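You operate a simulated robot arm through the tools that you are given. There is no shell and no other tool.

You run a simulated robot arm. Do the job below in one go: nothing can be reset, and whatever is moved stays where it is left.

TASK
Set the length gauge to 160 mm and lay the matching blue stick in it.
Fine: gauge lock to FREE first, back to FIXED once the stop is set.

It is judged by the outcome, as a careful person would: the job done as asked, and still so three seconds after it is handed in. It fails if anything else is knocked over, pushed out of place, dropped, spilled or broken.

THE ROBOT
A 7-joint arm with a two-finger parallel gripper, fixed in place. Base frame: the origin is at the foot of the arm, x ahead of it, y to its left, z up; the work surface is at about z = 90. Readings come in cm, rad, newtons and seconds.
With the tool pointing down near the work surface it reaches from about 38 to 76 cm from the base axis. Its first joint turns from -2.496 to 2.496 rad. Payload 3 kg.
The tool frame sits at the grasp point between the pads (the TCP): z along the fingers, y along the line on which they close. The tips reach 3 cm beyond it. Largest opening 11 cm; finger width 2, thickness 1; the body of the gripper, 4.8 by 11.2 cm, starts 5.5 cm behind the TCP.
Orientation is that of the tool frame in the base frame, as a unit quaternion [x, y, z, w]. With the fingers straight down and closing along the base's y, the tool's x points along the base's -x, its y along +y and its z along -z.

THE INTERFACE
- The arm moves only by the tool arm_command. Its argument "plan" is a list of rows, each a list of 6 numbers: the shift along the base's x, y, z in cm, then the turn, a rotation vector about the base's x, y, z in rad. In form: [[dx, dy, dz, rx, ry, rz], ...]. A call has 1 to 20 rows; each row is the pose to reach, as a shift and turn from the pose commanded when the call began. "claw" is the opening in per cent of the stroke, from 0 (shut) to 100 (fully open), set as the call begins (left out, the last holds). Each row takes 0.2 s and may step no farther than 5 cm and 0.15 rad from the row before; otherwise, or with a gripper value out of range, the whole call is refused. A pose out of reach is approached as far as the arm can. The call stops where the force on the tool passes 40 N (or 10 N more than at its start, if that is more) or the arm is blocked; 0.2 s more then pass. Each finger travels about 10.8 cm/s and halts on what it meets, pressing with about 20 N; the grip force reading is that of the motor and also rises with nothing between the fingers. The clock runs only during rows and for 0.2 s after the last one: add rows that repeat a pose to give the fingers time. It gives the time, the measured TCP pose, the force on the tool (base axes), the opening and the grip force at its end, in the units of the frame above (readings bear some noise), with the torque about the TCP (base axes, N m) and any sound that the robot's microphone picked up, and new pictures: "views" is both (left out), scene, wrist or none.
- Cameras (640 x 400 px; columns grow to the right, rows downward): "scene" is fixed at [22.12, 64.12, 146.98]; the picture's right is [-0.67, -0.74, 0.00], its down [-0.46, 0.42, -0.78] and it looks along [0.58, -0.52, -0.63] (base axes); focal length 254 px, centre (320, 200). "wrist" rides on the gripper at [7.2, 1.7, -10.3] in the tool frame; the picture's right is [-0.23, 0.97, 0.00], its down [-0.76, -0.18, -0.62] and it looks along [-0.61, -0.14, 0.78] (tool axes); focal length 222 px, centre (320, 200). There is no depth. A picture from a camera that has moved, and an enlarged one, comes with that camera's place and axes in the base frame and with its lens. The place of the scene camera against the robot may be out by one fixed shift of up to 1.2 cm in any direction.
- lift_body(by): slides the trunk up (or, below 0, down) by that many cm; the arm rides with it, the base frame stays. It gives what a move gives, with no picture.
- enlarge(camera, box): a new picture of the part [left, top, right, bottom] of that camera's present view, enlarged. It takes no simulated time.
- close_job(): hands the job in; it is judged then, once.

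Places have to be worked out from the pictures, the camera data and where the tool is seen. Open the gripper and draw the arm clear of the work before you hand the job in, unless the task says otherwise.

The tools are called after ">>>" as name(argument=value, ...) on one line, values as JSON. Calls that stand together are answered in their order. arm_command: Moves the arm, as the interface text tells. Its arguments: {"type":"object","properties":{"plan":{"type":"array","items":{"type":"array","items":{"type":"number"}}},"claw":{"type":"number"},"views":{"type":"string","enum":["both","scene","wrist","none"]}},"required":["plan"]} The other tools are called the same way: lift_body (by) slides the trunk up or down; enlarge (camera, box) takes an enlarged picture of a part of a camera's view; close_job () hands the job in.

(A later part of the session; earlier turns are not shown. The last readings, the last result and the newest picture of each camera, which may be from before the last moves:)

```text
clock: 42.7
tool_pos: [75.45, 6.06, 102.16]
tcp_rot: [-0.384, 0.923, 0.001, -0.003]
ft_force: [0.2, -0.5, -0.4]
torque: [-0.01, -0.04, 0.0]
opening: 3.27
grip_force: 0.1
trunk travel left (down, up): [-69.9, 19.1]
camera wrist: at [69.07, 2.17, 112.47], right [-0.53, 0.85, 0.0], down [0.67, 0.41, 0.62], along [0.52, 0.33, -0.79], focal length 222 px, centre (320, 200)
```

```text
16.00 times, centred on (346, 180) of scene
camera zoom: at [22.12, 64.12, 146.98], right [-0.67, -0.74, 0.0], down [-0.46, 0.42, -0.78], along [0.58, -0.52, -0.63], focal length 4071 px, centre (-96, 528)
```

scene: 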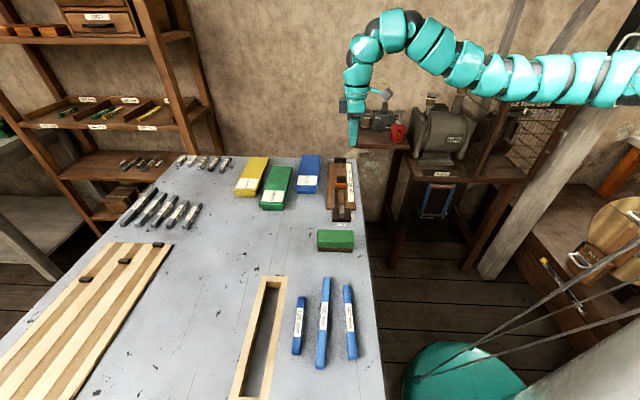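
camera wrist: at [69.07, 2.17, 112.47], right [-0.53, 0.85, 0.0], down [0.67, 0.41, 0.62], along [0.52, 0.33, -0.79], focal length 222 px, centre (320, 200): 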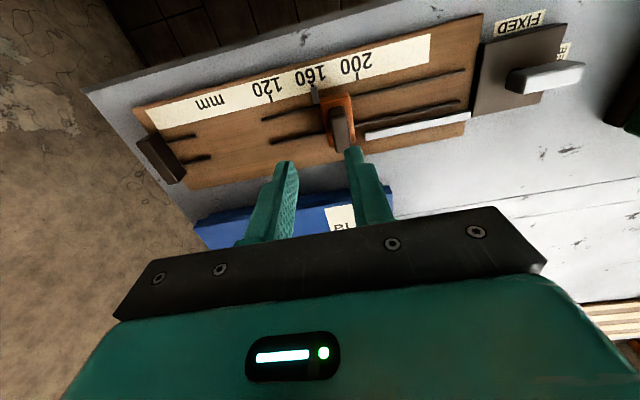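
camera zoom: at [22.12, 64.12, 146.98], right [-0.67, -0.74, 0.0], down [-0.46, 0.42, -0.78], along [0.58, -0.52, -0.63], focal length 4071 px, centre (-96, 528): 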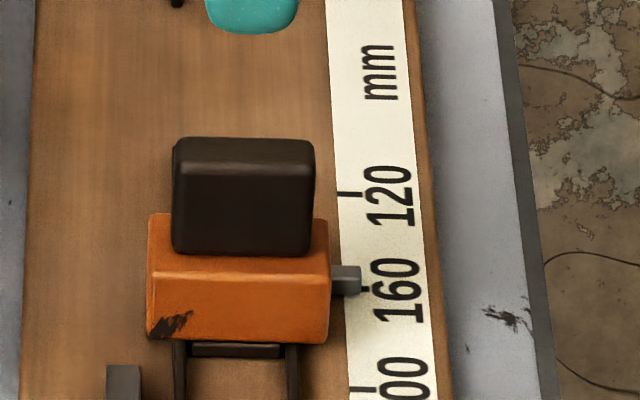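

The scene view shows the pointer about where it was before, so it relaxed back about 1 mm after the push. I repeat the push from behind, going about 1.5 mm further this time.

>>> arm_command(plan=[[-0.7, 0.7, 0, 0, 0, 0], [-0.7, 0.7, -2.5, 0, 0, 0], [-0.7, 0.7, -5, 0, 0, 0], [-0.55, 0.55, -5, 0, 0, 0], [-0.4, 0.4, -5, 0, 0, 0], [-0.3, 0.3, -5, 0, 0, 0], [-0.3, 0.3, -5, 0, 0, 0], [-0.3, 0.3, -5, 0, 0, 0]], views="both")

>>> enlarge(camera="wrist", box=[260, 70, 360, 140])

>>> enlarge(camera="scene", box=[338, 172, 354, 187])

```text
clock: 44.5
tool_pos: [75.18, 6.3, 97.12]
tcp_rot: [-0.383, 0.924, 0.001, -0.002]
ft_force: [-1.4, 1.2, 0.7]
torque: [0.03, 0.01, 0.01]
opening: 3.34
grip_force: 0.7
trunk travel left (down, up): [-69.9, 19.1]
camera wrist: at [68.77, 2.43, 107.45], right [-0.53, 0.85, 0.0], down [0.67, 0.41, 0.62], along [0.52, 0.33, -0.78], focal length 222 px, centre (320, 200)
```

scene: 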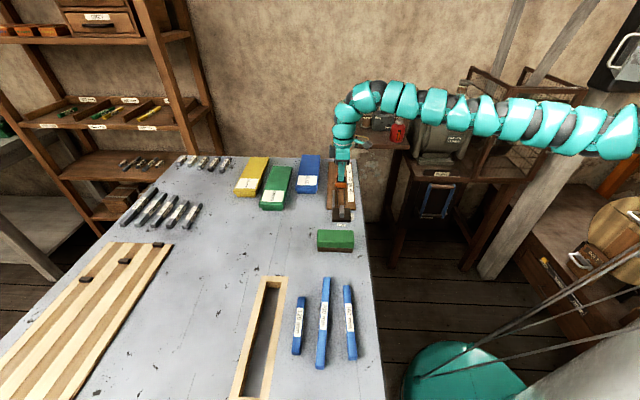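
wrist: 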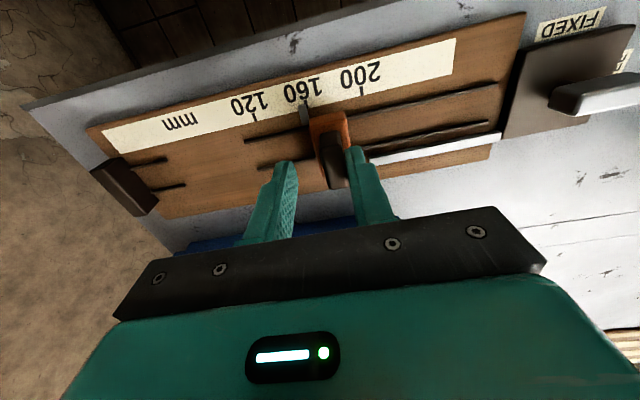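

```text
5.71 times, centred on (310, 105) of wrist
camera zoom: at [68.77, 2.43, 107.45], right [-0.53, 0.85, 0.0], down [0.67, 0.41, 0.62], along [0.52, 0.33, -0.78], focal length 1269 px, centre (377, 743)
```

zoom: 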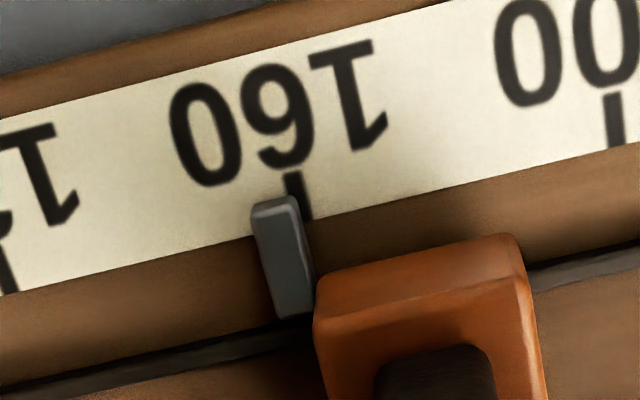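

```text
16.00 times, centred on (346, 180) of scene
camera zoom: at [22.12, 64.12, 146.98], right [-0.67, -0.74, 0.0], down [-0.46, 0.42, -0.78], along [0.58, -0.52, -0.63], focal length 4071 px, centre (-96, 528)
```

zoom: 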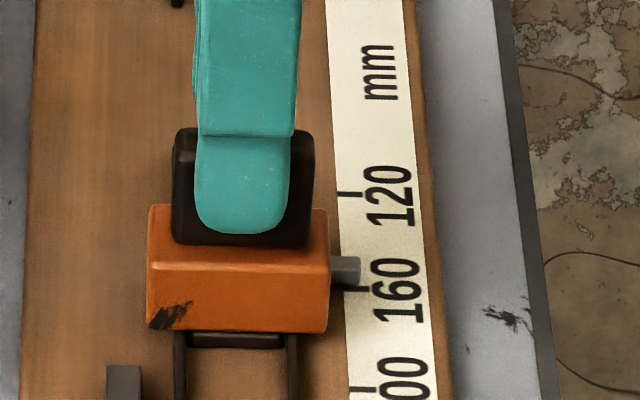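

The slider moved about 3 mm, to roughly 158. I back off and see whether it stays there.

>>> arm_command(plan=[[-0.15, 0.15, 0, 0, 0, 0], [-0.35, 0.35, 0, 0, 0, 0], [-0.35, 0.35, 0, 0, 0, 0]], views="wrist")

>>> enlarge(camera="wrist", box=[260, 70, 360, 140])

>>> enlarge(camera="scene", box=[338, 172, 354, 187])

```text
clock: 45.3
tool_pos: [74.72, 6.65, 97.11]
tcp_rot: [-0.384, 0.923, 0.001, -0.002]
ft_force: [-0.5, 0.1, -0.6]
torque: [0.01, 0.0, -0.01]
opening: 3.28
grip_force: 0.1
trunk travel left (down, up): [-69.9, 19.1]
camera wrist: at [68.38, 2.79, 107.43], right [-0.53, 0.85, 0.0], down [0.67, 0.41, 0.62], along [0.52, 0.33, -0.79], focal length 222 px, centre (320, 200)
```

wrist: 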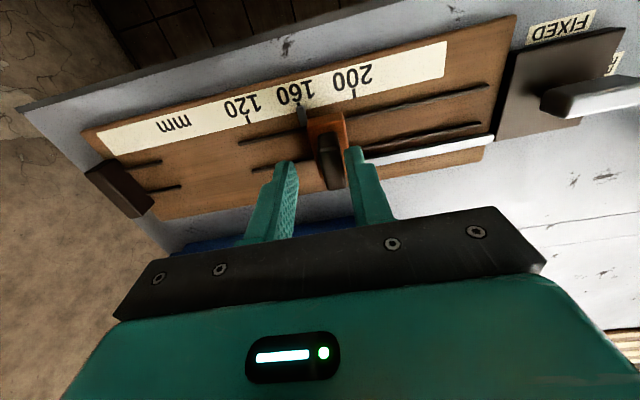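

```text
5.71 times, centred on (310, 105) of wrist
camera zoom: at [68.38, 2.79, 107.43], right [-0.53, 0.85, 0.0], down [0.67, 0.41, 0.62], along [0.52, 0.33, -0.79], focal length 1269 px, centre (377, 743)
```

zoom: 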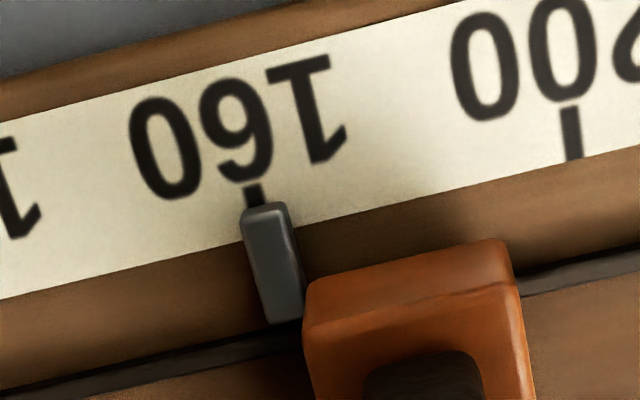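

```text
16.00 times, centred on (346, 180) of scene
camera zoom: at [22.12, 64.12, 146.98], right [-0.67, -0.74, 0.0], down [-0.46, 0.42, -0.78], along [0.58, -0.52, -0.63], focal length 4071 px, centre (-96, 528)
```

zoom: 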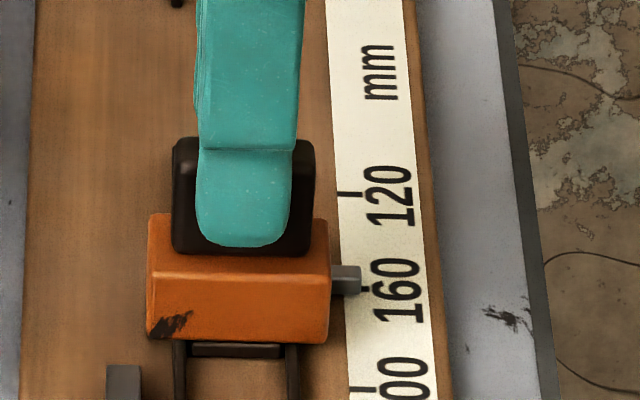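

The slider snaps back to exactly the same place every time I let go. It has a detent there, and that is the 160 setting, so the stop is set. Next I lift clear, turn the tool 90° and hover over the lock handle to return it to FIXED.

>>> arm_command(plan=[[0, 0, 4, 0, 0, 0], [0, 0, 8.8, 0, 0, 0], [-1.0, 1.0, 8.8, 0, 0, -0.131], [-2.0, 2.0, 8.8, 0, 0, -0.262], [-3.1, 3.0, 8.8, 0, 0, -0.393], [-4.2, 4.1, 8.8, 0, 0, -0.524], [-5.3, 5.2, 8.8, 0, 0, -0.655], [-6.4, 6.2, 8.8, 0, 0, -0.786], [-7.5, 7.3, 8.8, 0, 0, -0.917], [-8.6, 8.3, 8.8, 0, 0, -1.048], [-9.7, 9.4, 8.8, 0, 0, -1.18], [-10.8, 10.5, 8.8, 0, 0, -1.311], [-11.9, 11.6, 8.8, 0, 0, -1.442], [-12.66, 12.35, 8.8, 0, 0, -1.573], [-12.66, 12.35, 6.8, 0, 0, -1.573], [-12.66, 12.35, 6.8, 0, 0, -1.573]], claw=40, views="both")

>>> enlarge(camera="wrist", box=[220, 80, 420, 225])

>>> enlarge(camera="scene", box=[325, 165, 357, 195])

```text
clock: 48.7
tool_pos: [62.2, 19.0, 103.83]
tcp_rot: [0.384, 0.923, 0.002, -0.001]
ft_force: [-0.3, 0.0, 0.2]
torque: [0.04, 0.02, 0.01]
opening: 4.42
grip_force: 0.1
trunk travel left (down, up): [-69.9, 19.1]
camera wrist: at [58.13, 25.32, 114.19], right [0.85, 0.53, 0.0], down [0.41, -0.67, 0.62], along [0.33, -0.53, -0.78], focal length 222 px, centre (320, 200)
```

scene: 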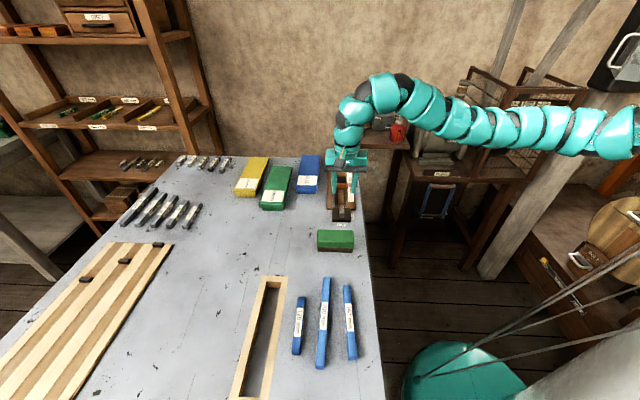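
wrist: 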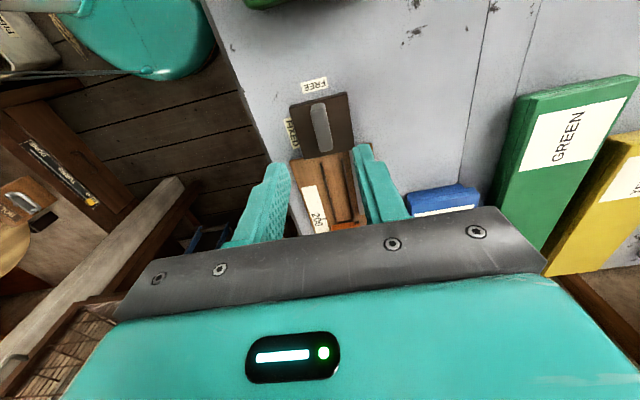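

```text
2.76 times, centred on (320, 152) of wrist
camera zoom: at [58.13, 25.32, 114.19], right [0.85, 0.53, 0.0], down [0.41, -0.67, 0.62], along [0.33, -0.53, -0.78], focal length 613 px, centre (320, 331)
```

zoom: 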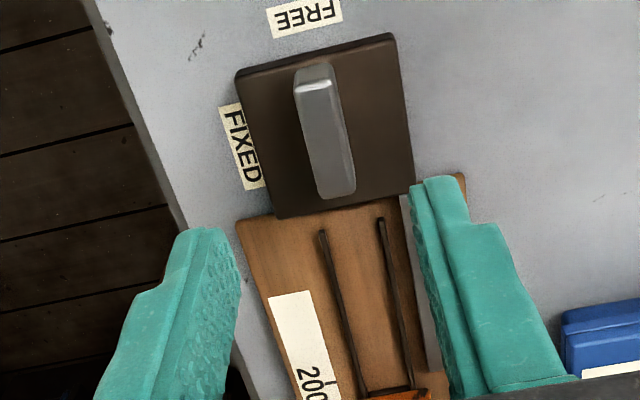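

```text
13.33 times, centred on (341, 180) of scene
camera zoom: at [22.12, 64.12, 146.98], right [-0.67, -0.74, 0.0], down [-0.46, 0.42, -0.78], along [0.58, -0.52, -0.63], focal length 3392 px, centre (40, 467)
```

zoom: 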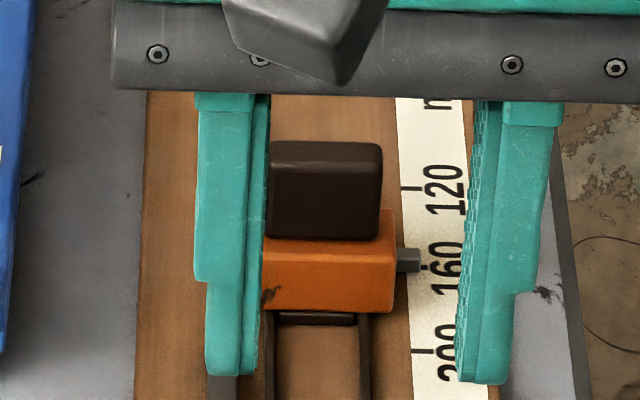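

The slider has not moved and the tool is centred over the handle. I lower onto it and close to the fork opening.

>>> arm_command(plan=[[0, 0, -4, 0, 0, 0], [0, 0, -7, 0, 0, 0], [0, 0, -8.8, 0, 0, 0], [0, 0, -8.8, 0, 0, 0]], claw=40, views="none")

>>> arm_command(plan=[[0, 0, 0, 0, 0, 0], [0, 0, 0, 0, 0, 0], [0, 0, 0, 0, 0, 0]], claw=14.5, views="wrist")

>>> enlarge(camera="wrist", box=[220, 80, 420, 225])

```text
clock: 49.7
tool_pos: [62.26, 19.12, 95.06]
tcp_rot: [0.383, 0.924, 0.002, 0.0]
ft_force: [0.5, 0.3, 0.1]
torque: [0.0, 0.02, 0.01]
opening: 4.4
grip_force: 0.1
trunk travel left (down, up): [-69.9, 19.1]
```

```text
clock: 50.5
tool_pos: [62.33, 19.24, 95.03]
tcp_rot: [0.383, 0.924, 0.002, 0.0]
ft_force: [0.0, -0.3, -0.5]
torque: [-0.01, 0.02, -0.01]
opening: 1.62
grip_force: 0.1
trunk travel left (down, up): [-69.9, 19.1]
camera wrist: at [58.11, 25.48, 105.4], right [0.85, 0.53, 0.0], down [0.41, -0.67, 0.62], along [0.33, -0.53, -0.78], focal length 222 px, centre (320, 200)
```

wrist: 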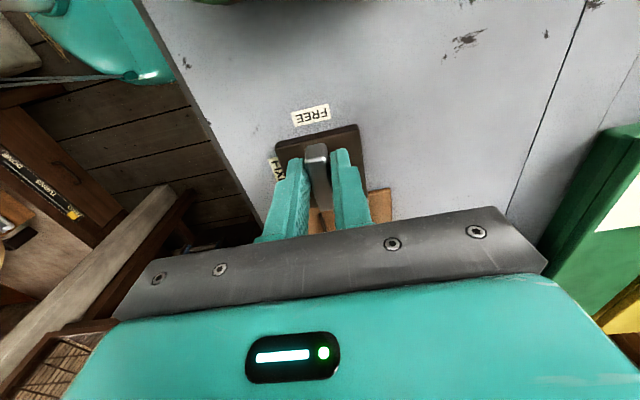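

```text
2.76 times, centred on (320, 152) of wrist
camera zoom: at [58.11, 25.48, 105.4], right [0.85, 0.53, 0.0], down [0.41, -0.67, 0.62], along [0.33, -0.53, -0.78], focal length 613 px, centre (320, 331)
```

zoom: 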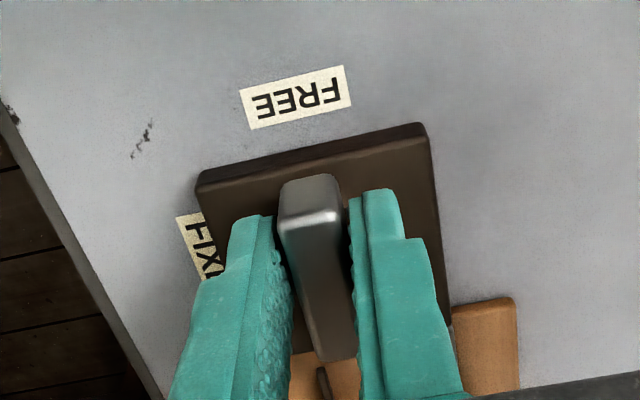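

The fork sits around the handle with no side force. I turn it counter-clockwise about the pivot toward FIXED.

>>> arm_command(plan=[[-0.138, -0.157, 0, 0, 0, 0.131], [-0.254, -0.331, 0, 0, 0, 0.262], [-0.347, -0.519, 0, 0, 0, 0.393], [-0.414, -0.717, 0, 0, 0, 0.524], [-0.455, -0.923, 0, 0, 0, 0.654], [-0.469, -1.131, 0, 0, 0, 0.785], [-0.455, -1.34, 0, 0, 0, 0.916], [-0.414, -1.545, 0, 0, 0, 1.047], [-0.347, -1.744, 0, 0, 0, 1.178], [-0.254, -1.931, 0, 0, 0, 1.309], [-0.138, -2.105, 0, 0, 0, 1.44], [0.0, -2.263, 0, 0, 0, 1.571], [0.0, -2.263, 0, 0, 0, 1.571]], views="both")

>>> enlarge(camera="wrist", box=[220, 80, 420, 225])

```text
clock: 53.3
tool_pos: [62.19, 16.72, 95.15]
tcp_rot: [-0.384, 0.923, 0.001, -0.002]
ft_force: [0.6, -0.5, -0.4]
torque: [0.01, -0.04, -0.01]
opening: 1.59
grip_force: 0.0
trunk travel left (down, up): [-69.9, 19.1]
camera wrist: at [55.82, 12.95, 105.48], right [-0.53, 0.85, 0.0], down [0.67, 0.41, 0.62], along [0.52, 0.33, -0.78], focal length 222 px, centre (320, 200)
```

scene: 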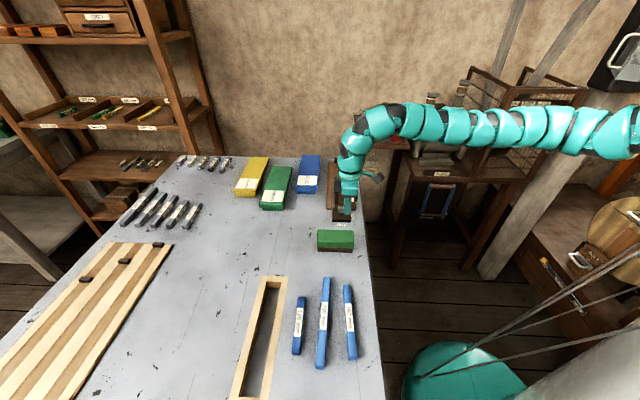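
wrist: 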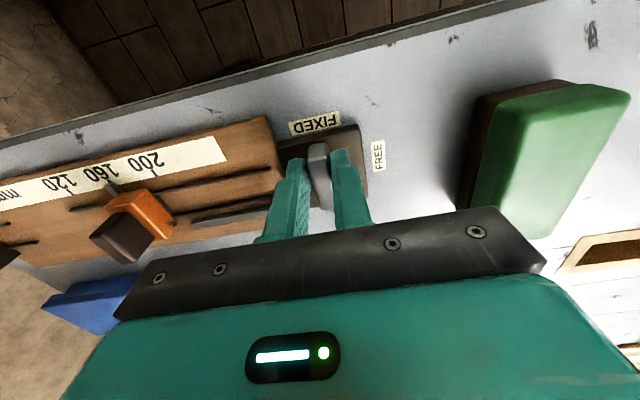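

```text
2.76 times, centred on (320, 152) of wrist
camera zoom: at [55.82, 12.95, 105.48], right [-0.53, 0.85, 0.0], down [0.67, 0.41, 0.62], along [0.52, 0.33, -0.78], focal length 613 px, centre (320, 331)
```

zoom: 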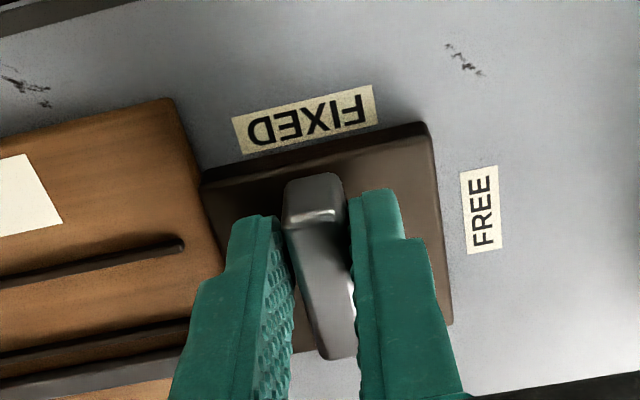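

The handle is nearly at FIXED. I turn slightly further to make sure it reaches its end stop.

>>> arm_command(plan=[[0.077, -0.071, 0, 0, 0, 0.065], [0.157, -0.138, 0, 0, 0, 0.131], [0.157, -0.138, 0, 0, 0, 0.131]], views="wrist")

>>> enlarge(camera="wrist", box=[220, 80, 420, 225])

```text
clock: 54.1
tool_pos: [62.2, 16.74, 95.14]
tcp_rot: [-0.444, 0.896, 0.001, -0.002]
ft_force: [-4.7, 6.8, 1.2]
torque: [0.03, 0.11, -0.11]
opening: 1.98
grip_force: 3.8
trunk travel left (down, up): [-69.9, 19.1]
camera wrist: at [56.44, 12.09, 105.47], right [-0.64, 0.77, 0.0], down [0.61, 0.5, 0.62], along [0.48, 0.4, -0.79], focal length 222 px, centre (320, 200)
```

wrist: 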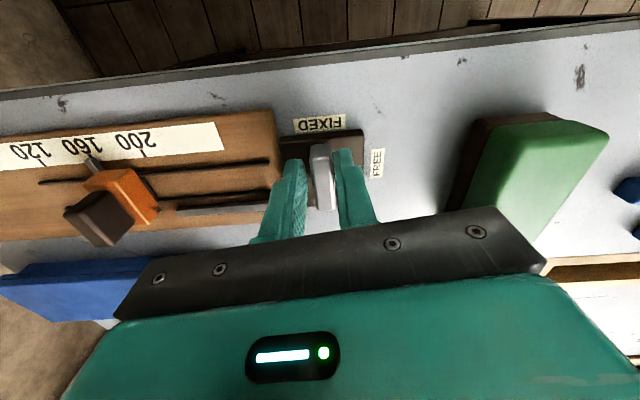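

```text
2.76 times, centred on (320, 152) of wrist
camera zoom: at [56.44, 12.09, 105.47], right [-0.64, 0.77, 0.0], down [0.61, 0.5, 0.62], along [0.48, 0.4, -0.79], focal length 613 px, centre (320, 331)
```

zoom: 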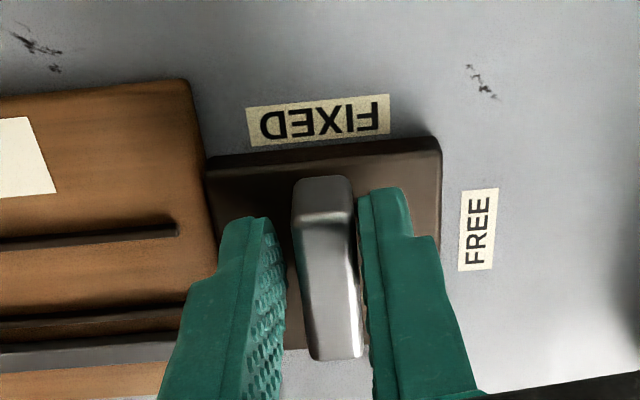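

The end stop is reached: about 8 N with the fingers forced apart. I relax the turn, open, lift clear and check the lock and slider.

>>> arm_command(plan=[[-0.12, 0.1, 0, 0, 0, -0.11], [-0.12, 0.1, 0, 0, 0, -0.11], [-0.12, 0.1, 0, 0, 0, -0.11]], claw=35, views="none")

>>> arm_command(plan=[[0, 0, 3, 0, 0, 0], [0, 0, 7, 0, 0, 0], [0, 0, 11, 0, 0, 0], [-2, 0, 15, 0, 0, 0], [-5, 1, 18, 0, 0, 0], [-5, 1, 18, 0, 0, 0]], views="both")

>>> enlarge(camera="scene", box=[325, 165, 357, 195])

>>> enlarge(camera="scene", box=[310, 150, 374, 230])

```text
clock: 54.9
tool_pos: [62.35, 16.65, 95.15]
tcp_rot: [-0.392, 0.92, 0.0, -0.002]
ft_force: [0.3, -0.3, -0.7]
torque: [-0.01, 0.0, 0.02]
opening: 3.84
grip_force: 0.1
trunk travel left (down, up): [-69.9, 19.1]
```

```text
clock: 56.3
tool_pos: [57.28, 17.63, 113.24]
tcp_rot: [-0.391, 0.92, 0.001, -0.004]
ft_force: [-0.2, 0.3, -0.3]
torque: [-0.05, 0.0, -0.01]
opening: 3.85
grip_force: 0.0
trunk travel left (down, up): [-69.9, 19.1]
camera wrist: at [51.07, 13.63, 123.56], right [-0.54, 0.84, 0.0], down [0.66, 0.43, 0.62], along [0.52, 0.34, -0.79], focal length 222 px, centre (320, 200)
```

scene: 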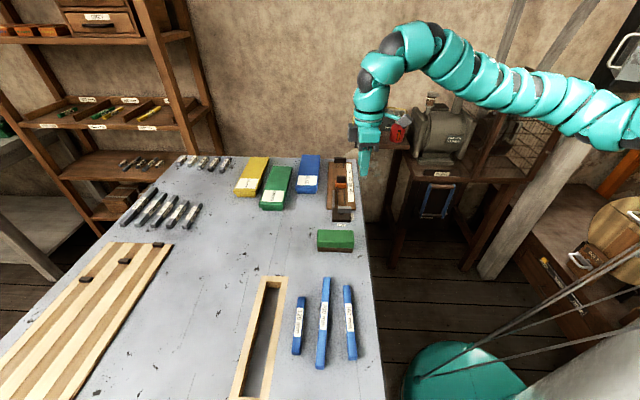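
wrist: 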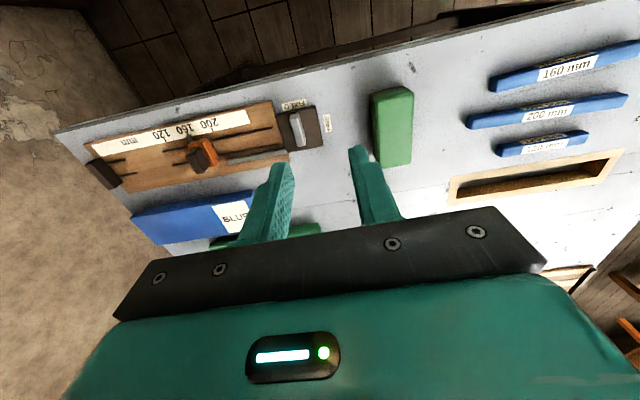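

```text
13.33 times, centred on (341, 180) of scene
camera zoom: at [22.12, 64.12, 146.98], right [-0.67, -0.74, 0.0], down [-0.46, 0.42, -0.78], along [0.58, -0.52, -0.63], focal length 3392 px, centre (40, 467)
```

zoom: 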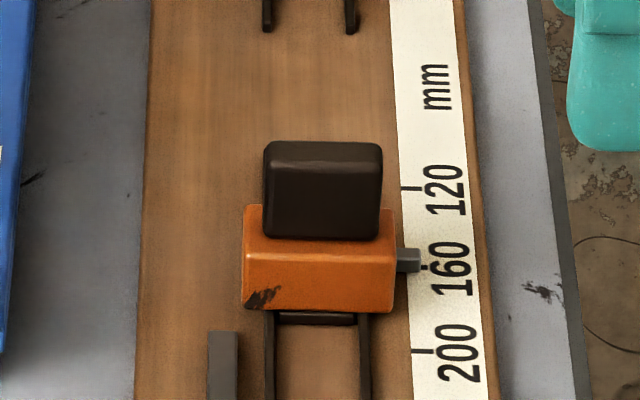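

```text
5.00 times, centred on (342, 190) of scene
camera zoom: at [22.12, 64.12, 146.98], right [-0.67, -0.74, 0.0], down [-0.46, 0.42, -0.78], along [0.58, -0.52, -0.63], focal length 1272 px, centre (210, 250)
```

zoom: 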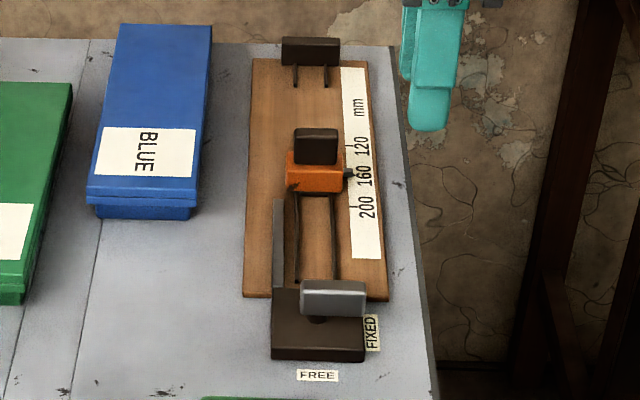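

The lock is at FIXED and the stop sits unchanged at 160. Now for the 160 mm blue stick: I move over the sticks, turning the tool so the fingers will close across the stick's width.

>>> arm_command(plan=[[-1.7, 2.1, 0, 0, 0, -0.1325], [-3.4, 4.3, 0, 0, 0, -0.265], [-5.1, 6.5, 0, 0, 0, -0.3975], [-6.8, 8.6, 0, 0, 0, -0.53], [-8.5, 10.8, 0, 0, 0, -0.6625], [-10.2, 12.9, 0, 0, 0, -0.795], [-11.9, 15.1, 0, 0, 0, -0.9275], [-13.6, 17.3, 0, 0, 0, -1.06], [-15.3, 19.4, 0, 0, 0, -1.1925], [-17.0, 21.6, 0, 0, 0, -1.325], [-18.7, 23.7, 0, 0, 0, -1.4575], [-20.3, 25.9, 0, 0, 0, -1.59], [-20.3, 25.9, 0, 0, 0, -1.59]], claw=40, views="both")

>>> enlarge(camera="wrist", box=[240, 0, 440, 125])

```text
clock: 59.1
tool_pos: [36.96, 43.67, 113.07]
tcp_rot: [0.383, 0.924, 0.003, -0.002]
ft_force: [0.1, 0.4, 0.6]
torque: [-0.01, 0.06, 0.0]
opening: 4.41
grip_force: 0.1
trunk travel left (down, up): [-69.9, 19.1]
camera wrist: at [32.79, 49.95, 123.55], right [0.85, 0.53, 0.0], down [0.41, -0.67, 0.62], along [0.33, -0.52, -0.79], focal length 222 px, centre (320, 200)
```

scene: 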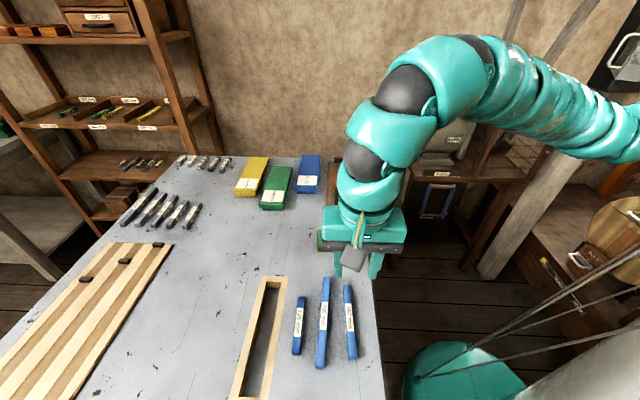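
wrist: 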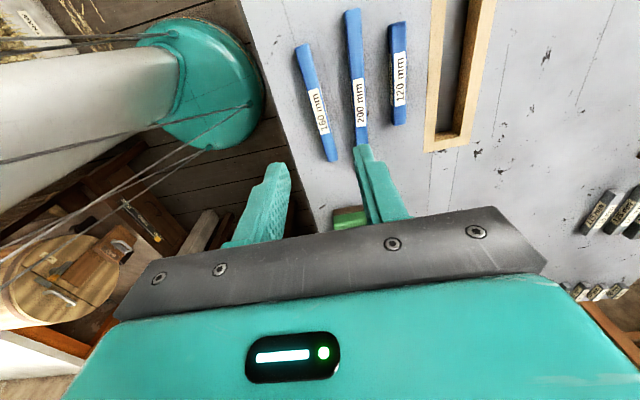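

```text
3.20 times, centred on (340, 62) of wrist
camera zoom: at [32.79, 49.95, 123.55], right [0.85, 0.53, 0.0], down [0.41, -0.67, 0.62], along [0.33, -0.52, -0.79], focal length 711 px, centre (256, 640)
```

zoom: 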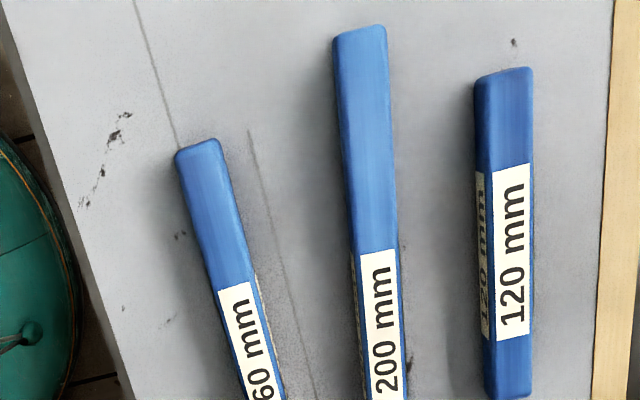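

The 160 mm stick is the leftmost one in this view. I enlarge it fully to locate both ends and its direction.

>>> enlarge(camera="wrist", box=[260, 30, 400, 175])

```text
2.76 times, centred on (330, 102) of wrist
camera zoom: at [32.79, 49.95, 123.55], right [0.85, 0.53, 0.0], down [0.41, -0.67, 0.62], along [0.33, -0.52, -0.79], focal length 613 px, centre (292, 469)
```

zoom: 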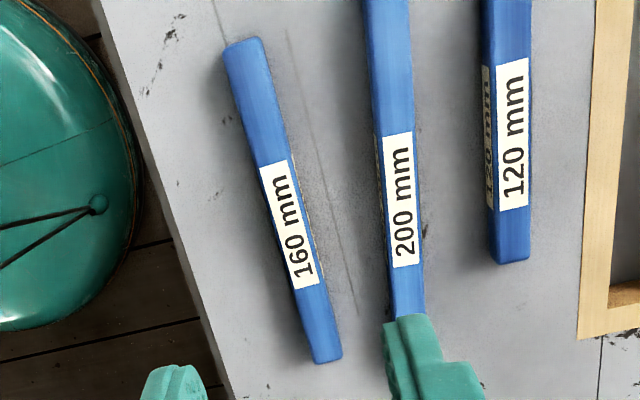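

The stick's centre is near (37.9,41.9), lying at about -43°. The gauge bed is near my reach limit, so I plan a grip 3 cm off-centre toward its near end, with the tool tilted 20° along the stick. I move over that point, square the yaw, then tilt.

>>> arm_command(plan=[[-0.6, 0.16, -4, -0.003, 0, 0.016], [-1.23, 0.32, -8, -0.0055, -0.0007, 0.032], [-1.23, 0.32, -12, -0.0055, -0.0007, 0.032], [-1.23, 0.32, -12, -0.0055, -0.0007, 0.032]], claw=40, views="none")

>>> arm_command(plan=[[0, 0, 0, -0.0797, -0.0848, 0], [0, 0, 0, -0.1593, -0.1697, 0], [0, 0, 0, -0.239, -0.2545, 0], [0, 0, 0, -0.239, -0.2545, 0]], views="both")

>>> enlarge(camera="wrist", box=[220, 40, 420, 215])

```text
clock: 60.1
tool_pos: [35.7, 44.01, 101.18]
tcp_rot: [0.366, 0.93, 0.0, 0.0]
ft_force: [-0.1, -0.6, 0.1]
torque: [-0.02, -0.01, -0.01]
opening: 4.41
grip_force: 0.1
trunk travel left (down, up): [-69.9, 19.1]
```

```text
clock: 61.1
tool_pos: [35.67, 43.8, 101.26]
tcp_rot: [0.362, 0.916, -0.065, 0.16]
ft_force: [1.2, -0.1, 0.5]
torque: [-0.03, 0.05, -0.03]
opening: 4.38
grip_force: 0.1
trunk travel left (down, up): [-69.9, 19.1]
camera wrist: at [29.19, 52.25, 108.41], right [0.82, 0.56, 0.08], down [0.25, -0.47, 0.85], along [0.51, -0.68, -0.53], focal length 222 px, centre (320, 200)
```

scene: 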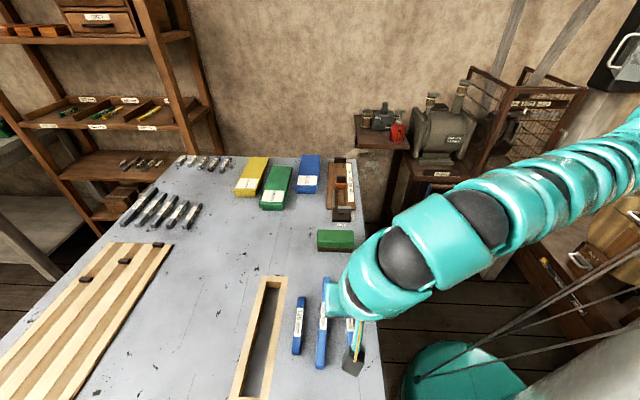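
wrist: 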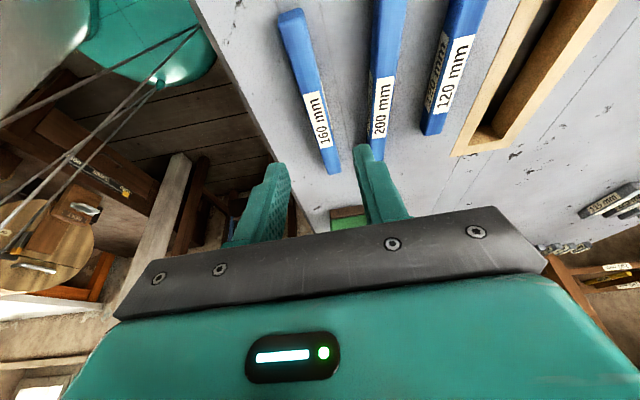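

```text
2.29 times, centred on (320, 128) of wrist
camera zoom: at [29.19, 52.25, 108.41], right [0.82, 0.56, 0.08], down [0.25, -0.47, 0.85], along [0.51, -0.68, -0.53], focal length 508 px, centre (320, 366)
```

zoom: 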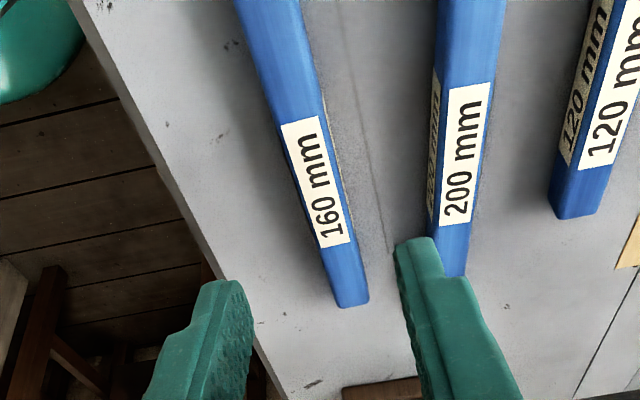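

The tilt is exactly along the stick and the fingers line up over it. I narrow the opening a little and lower so the tips just clear the bench.

>>> arm_command(plan=[[0, 0, -3, 0, 0, 0], [0, 0, -5.5, 0, 0, 0], [0, 0, -7, 0, 0, 0], [0, 0, -7.6, 0, 0, 0], [0, 0, -7.6, 0, 0, 0]], claw=33, views="both")

>>> enlarge(camera="wrist", box=[220, 40, 420, 215])

>>> enlarge(camera="scene", box=[280, 260, 400, 390])

```text
clock: 62.3
tool_pos: [35.01, 43.34, 93.47]
tcp_rot: [0.362, 0.916, -0.065, 0.162]
ft_force: [-0.4, -1.0, -0.1]
torque: [-0.01, -0.01, 0.05]
opening: 3.6
grip_force: 0.0
out of reach, approached as far as the arm can: row 2, 3, 4, 5
trunk travel left (down, up): [-69.9, 19.1]
camera wrist: at [28.54, 51.69, 100.65], right [0.82, 0.57, 0.08], down [0.25, -0.47, 0.85], along [0.51, -0.68, -0.53], focal length 222 px, centre (320, 200)
```

scene: 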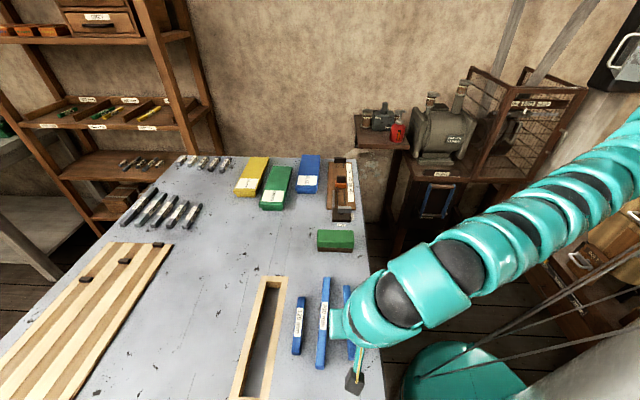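
wrist: 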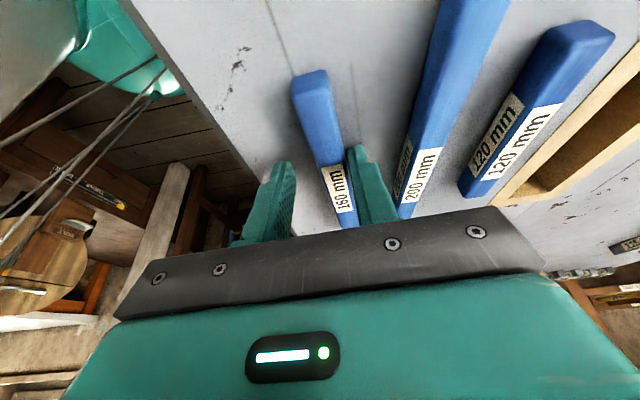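

```text
2.29 times, centred on (320, 128) of wrist
camera zoom: at [28.54, 51.69, 100.65], right [0.82, 0.57, 0.08], down [0.25, -0.47, 0.85], along [0.51, -0.68, -0.53], focal length 508 px, centre (320, 366)
```

zoom: 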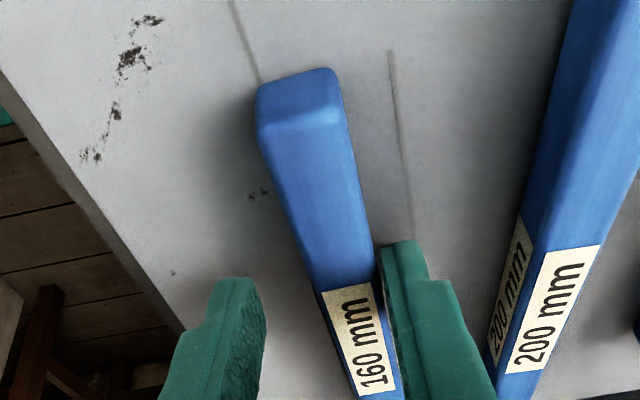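

```text
3.08 times, centred on (340, 325) of scene
camera zoom: at [22.12, 64.12, 146.98], right [-0.67, -0.74, 0.0], down [-0.46, 0.42, -0.78], along [0.58, -0.52, -0.63], focal length 783 px, centre (258, -185)
```

zoom: 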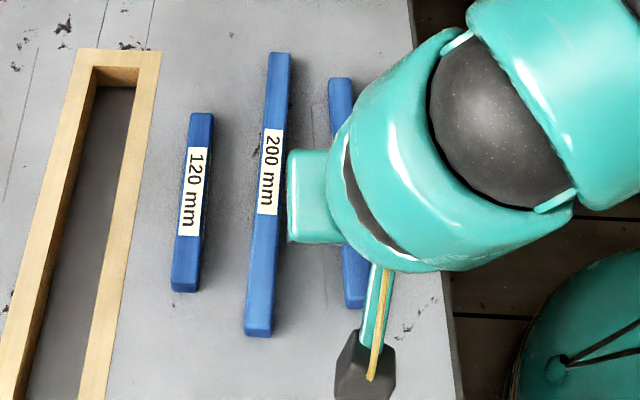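

The tilted pose was not reachable at the full 20°; the arm stopped about 0.9 cm to one side of the stick without touching it. I go back up, cut the tilt to about 12°, and choose a grip 4 cm off-centre toward the near end.

>>> arm_command(plan=[[0, 0, 3, 0, 0, 0], [0, 0, 7, 0, 0, 0], [0, 0, 7, 0.0478, 0.0509, 0], [0, 0, 7, 0.0957, 0.1018, 0], [0, 0, 7, 0.0957, 0.1018, 0]], claw=33, views="wrist")

```text
clock: 63.5
tool_pos: [35.06, 43.18, 100.37]
tcp_rot: [0.365, 0.925, -0.039, 0.098]
ft_force: [-0.5, 0.7, -0.4]
torque: [0.0, 0.02, 0.0]
opening: 3.64
grip_force: 0.1
trunk travel left (down, up): [-69.9, 19.1]
camera wrist: at [29.46, 50.93, 109.06], right [0.83, 0.56, 0.05], down [0.33, -0.55, 0.77], along [0.45, -0.62, -0.64], focal length 222 px, centre (320, 200)
```

wrist: 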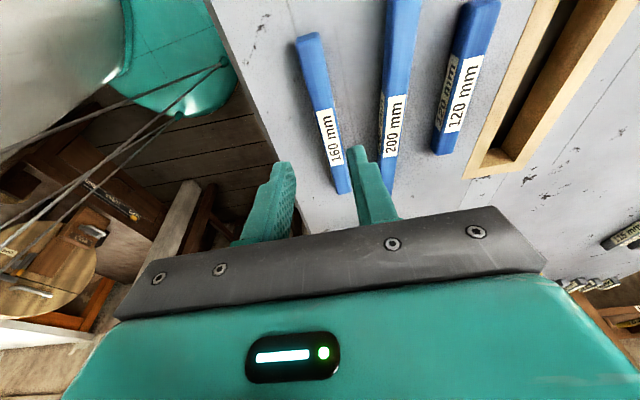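

The tilt is now 12° and the arm follows. I shift 1.4 cm sideways onto the stick line and lower again.

>>> arm_command(plan=[[0, 0.7, 0, 0, 0, 0], [0, 1.38, 0, 0, 0, 0], [0, 1.38, -3, 0, 0, 0], [0, 1.38, -5, 0, 0, 0], [0, 1.38, -5, 0, 0, 0]], claw=33, views="both")

>>> enlarge(camera="wrist", box=[220, 40, 420, 215])

```text
clock: 64.7
tool_pos: [35.22, 44.74, 95.42]
tcp_rot: [0.365, 0.925, -0.039, 0.097]
ft_force: [-0.1, -0.9, -0.5]
torque: [0.03, 0.03, -0.03]
opening: 3.65
grip_force: 0.1
trunk travel left (down, up): [-69.9, 19.1]
camera wrist: at [29.55, 52.46, 104.01], right [0.83, 0.56, 0.05], down [0.33, -0.55, 0.77], along [0.46, -0.62, -0.64], focal length 222 px, centre (320, 200)
```

scene: 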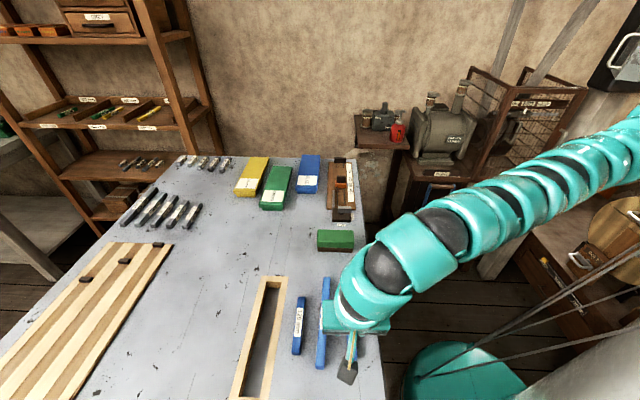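
wrist: 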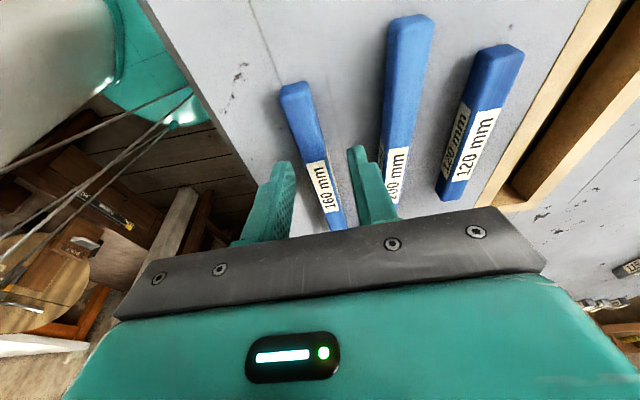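

```text
2.29 times, centred on (320, 128) of wrist
camera zoom: at [29.55, 52.46, 104.01], right [0.83, 0.56, 0.05], down [0.33, -0.55, 0.77], along [0.46, -0.62, -0.64], focal length 508 px, centre (320, 366)
```

zoom: 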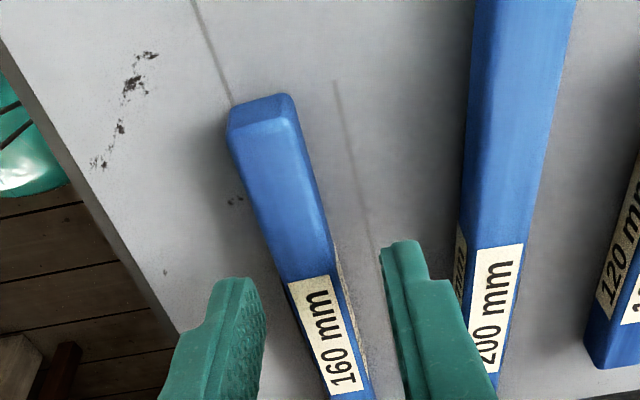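

Reach is fine at this tilt. I lower the remaining 1.9 cm.

>>> arm_command(plan=[[0, 0, -1, 0, 0, 0], [0, 0, -1.7, 0, 0, 0], [0, 0, -1.9, 0, 0, 0], [0, 0, -1.9, 0, 0, 0]], claw=33, views="wrist")

>>> enlarge(camera="wrist", box=[220, 40, 420, 215])

```text
clock: 65.7
tool_pos: [35.08, 44.87, 93.56]
tcp_rot: [0.365, 0.925, -0.038, 0.097]
ft_force: [0.1, -0.4, 0.3]
torque: [0.01, -0.01, 0.01]
opening: 3.63
grip_force: 0.1
trunk travel left (down, up): [-69.9, 19.1]
camera wrist: at [29.41, 52.46, 102.12], right [0.83, 0.56, 0.05], down [0.33, -0.55, 0.77], along [0.46, -0.62, -0.64], focal length 222 px, centre (320, 200)
```

wrist: 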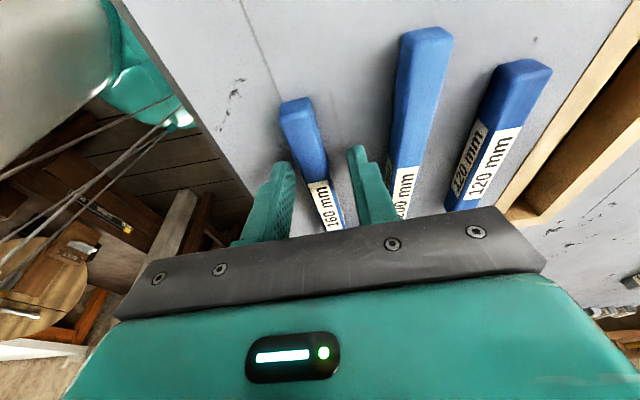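

```text
2.29 times, centred on (320, 128) of wrist
camera zoom: at [29.41, 52.46, 102.12], right [0.83, 0.56, 0.05], down [0.33, -0.55, 0.77], along [0.46, -0.62, -0.64], focal length 508 px, centre (320, 366)
```

zoom: 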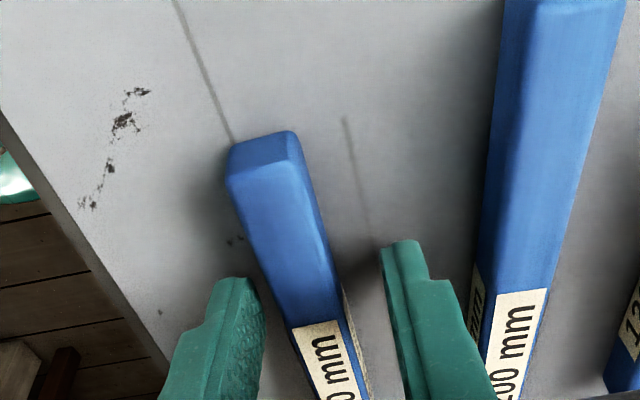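

The fingers are on both sides of the stick, low enough and clear of its neighbour. I close on it.

>>> arm_command(plan=[[0, 0, 0, 0, 0, 0], [0, 0, 0, 0, 0, 0], [0, 0, 0, 0, 0, 0], [0, 0, 0, 0, 0, 0]], claw=0, views="both")

>>> enlarge(camera="wrist", box=[220, 40, 420, 215])

```text
clock: 66.7
tool_pos: [35.13, 44.88, 93.46]
tcp_rot: [0.365, 0.925, -0.039, 0.097]
ft_force: [1.1, -0.9, 0.1]
torque: [-0.01, -0.02, -0.02]
opening: 1.69
grip_force: 19.5
trunk travel left (down, up): [-69.9, 19.1]
camera wrist: at [29.41, 52.46, 102.11], right [0.83, 0.56, 0.05], down [0.33, -0.55, 0.77], along [0.46, -0.62, -0.64], focal length 222 px, centre (320, 200)
```

scene: 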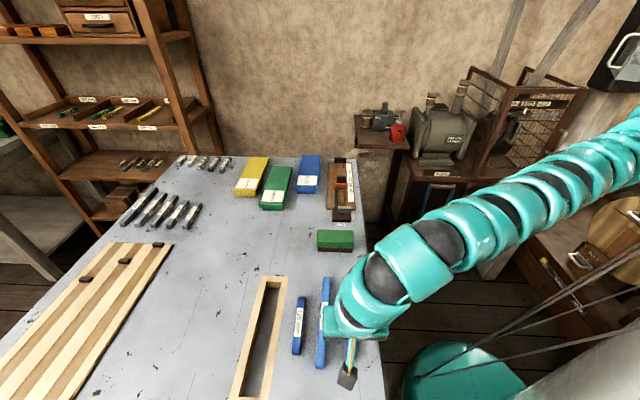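
wrist: 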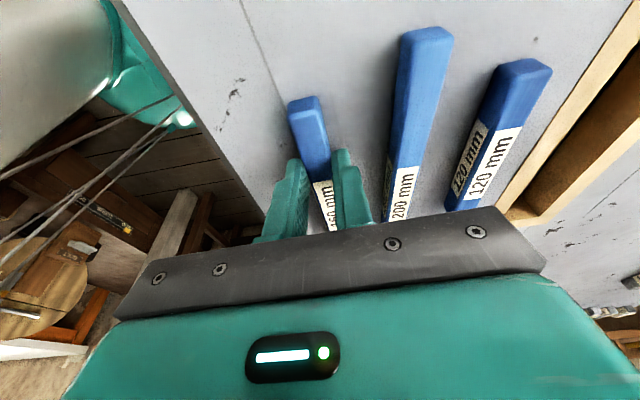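

```text
2.29 times, centred on (320, 128) of wrist
camera zoom: at [29.41, 52.46, 102.11], right [0.83, 0.56, 0.05], down [0.33, -0.55, 0.77], along [0.46, -0.62, -0.64], focal length 508 px, centre (320, 366)
```

zoom: 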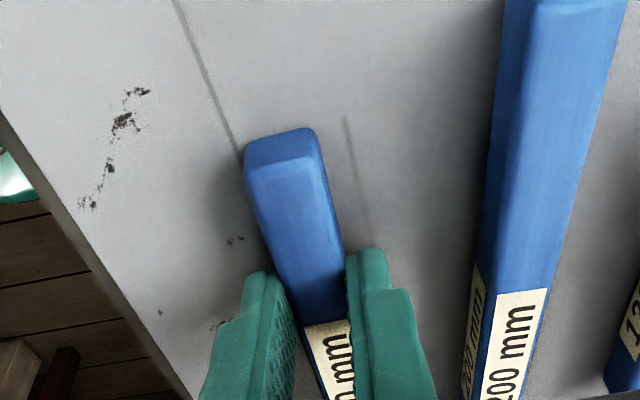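

The stick is gripped at 1.69 cm wide with about 19 N. I lift it straight up and check the hold.

>>> arm_command(plan=[[0, 0, 0.7, 0, 0, 0], [0, 0, 2, 0, 0, 0], [0, 0, 4.5, 0, 0, 0], [0, 0, 7.5, 0, 0, 0], [0, 0, 10.5, 0, 0, 0], [0, 0, 10.5, 0, 0, 0]], views="both")

>>> enlarge(camera="scene", box=[270, 220, 400, 390])

```text
clock: 68.1
tool_pos: [35.04, 44.79, 103.99]
tcp_rot: [0.366, 0.925, -0.039, 0.098]
ft_force: [0.3, -0.5, 0.2]
torque: [0.03, 0.02, -0.01]
opening: 1.67
grip_force: 19.4
trunk travel left (down, up): [-69.9, 19.1]
camera wrist: at [29.36, 52.48, 112.49], right [0.83, 0.56, 0.05], down [0.33, -0.55, 0.77], along [0.46, -0.62, -0.64], focal length 222 px, centre (320, 200)
```

scene: 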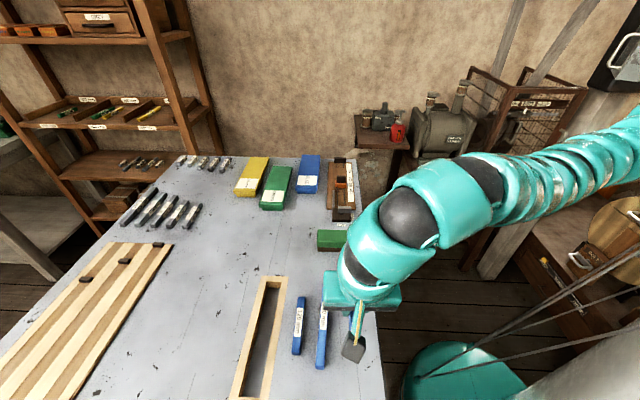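
wrist: 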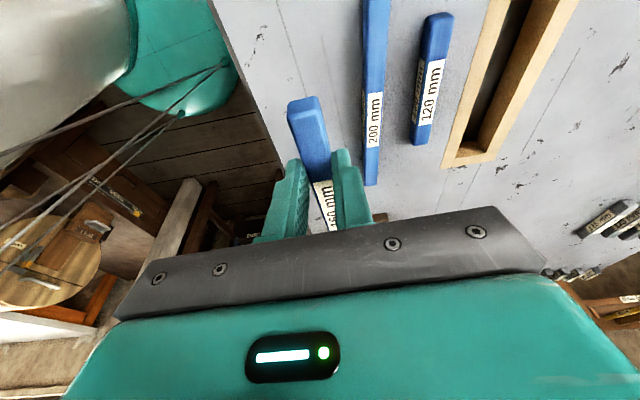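

```text
2.35 times, centred on (335, 305) of scene
camera zoom: at [22.12, 64.12, 146.98], right [-0.67, -0.74, 0.0], down [-0.46, 0.42, -0.78], along [0.58, -0.52, -0.63], focal length 599 px, centre (285, -47)
```

zoom: 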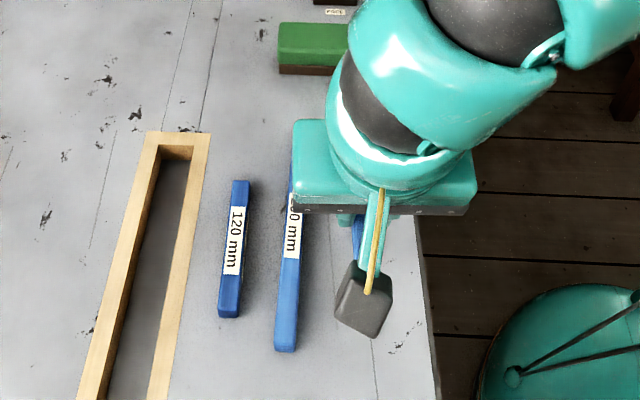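

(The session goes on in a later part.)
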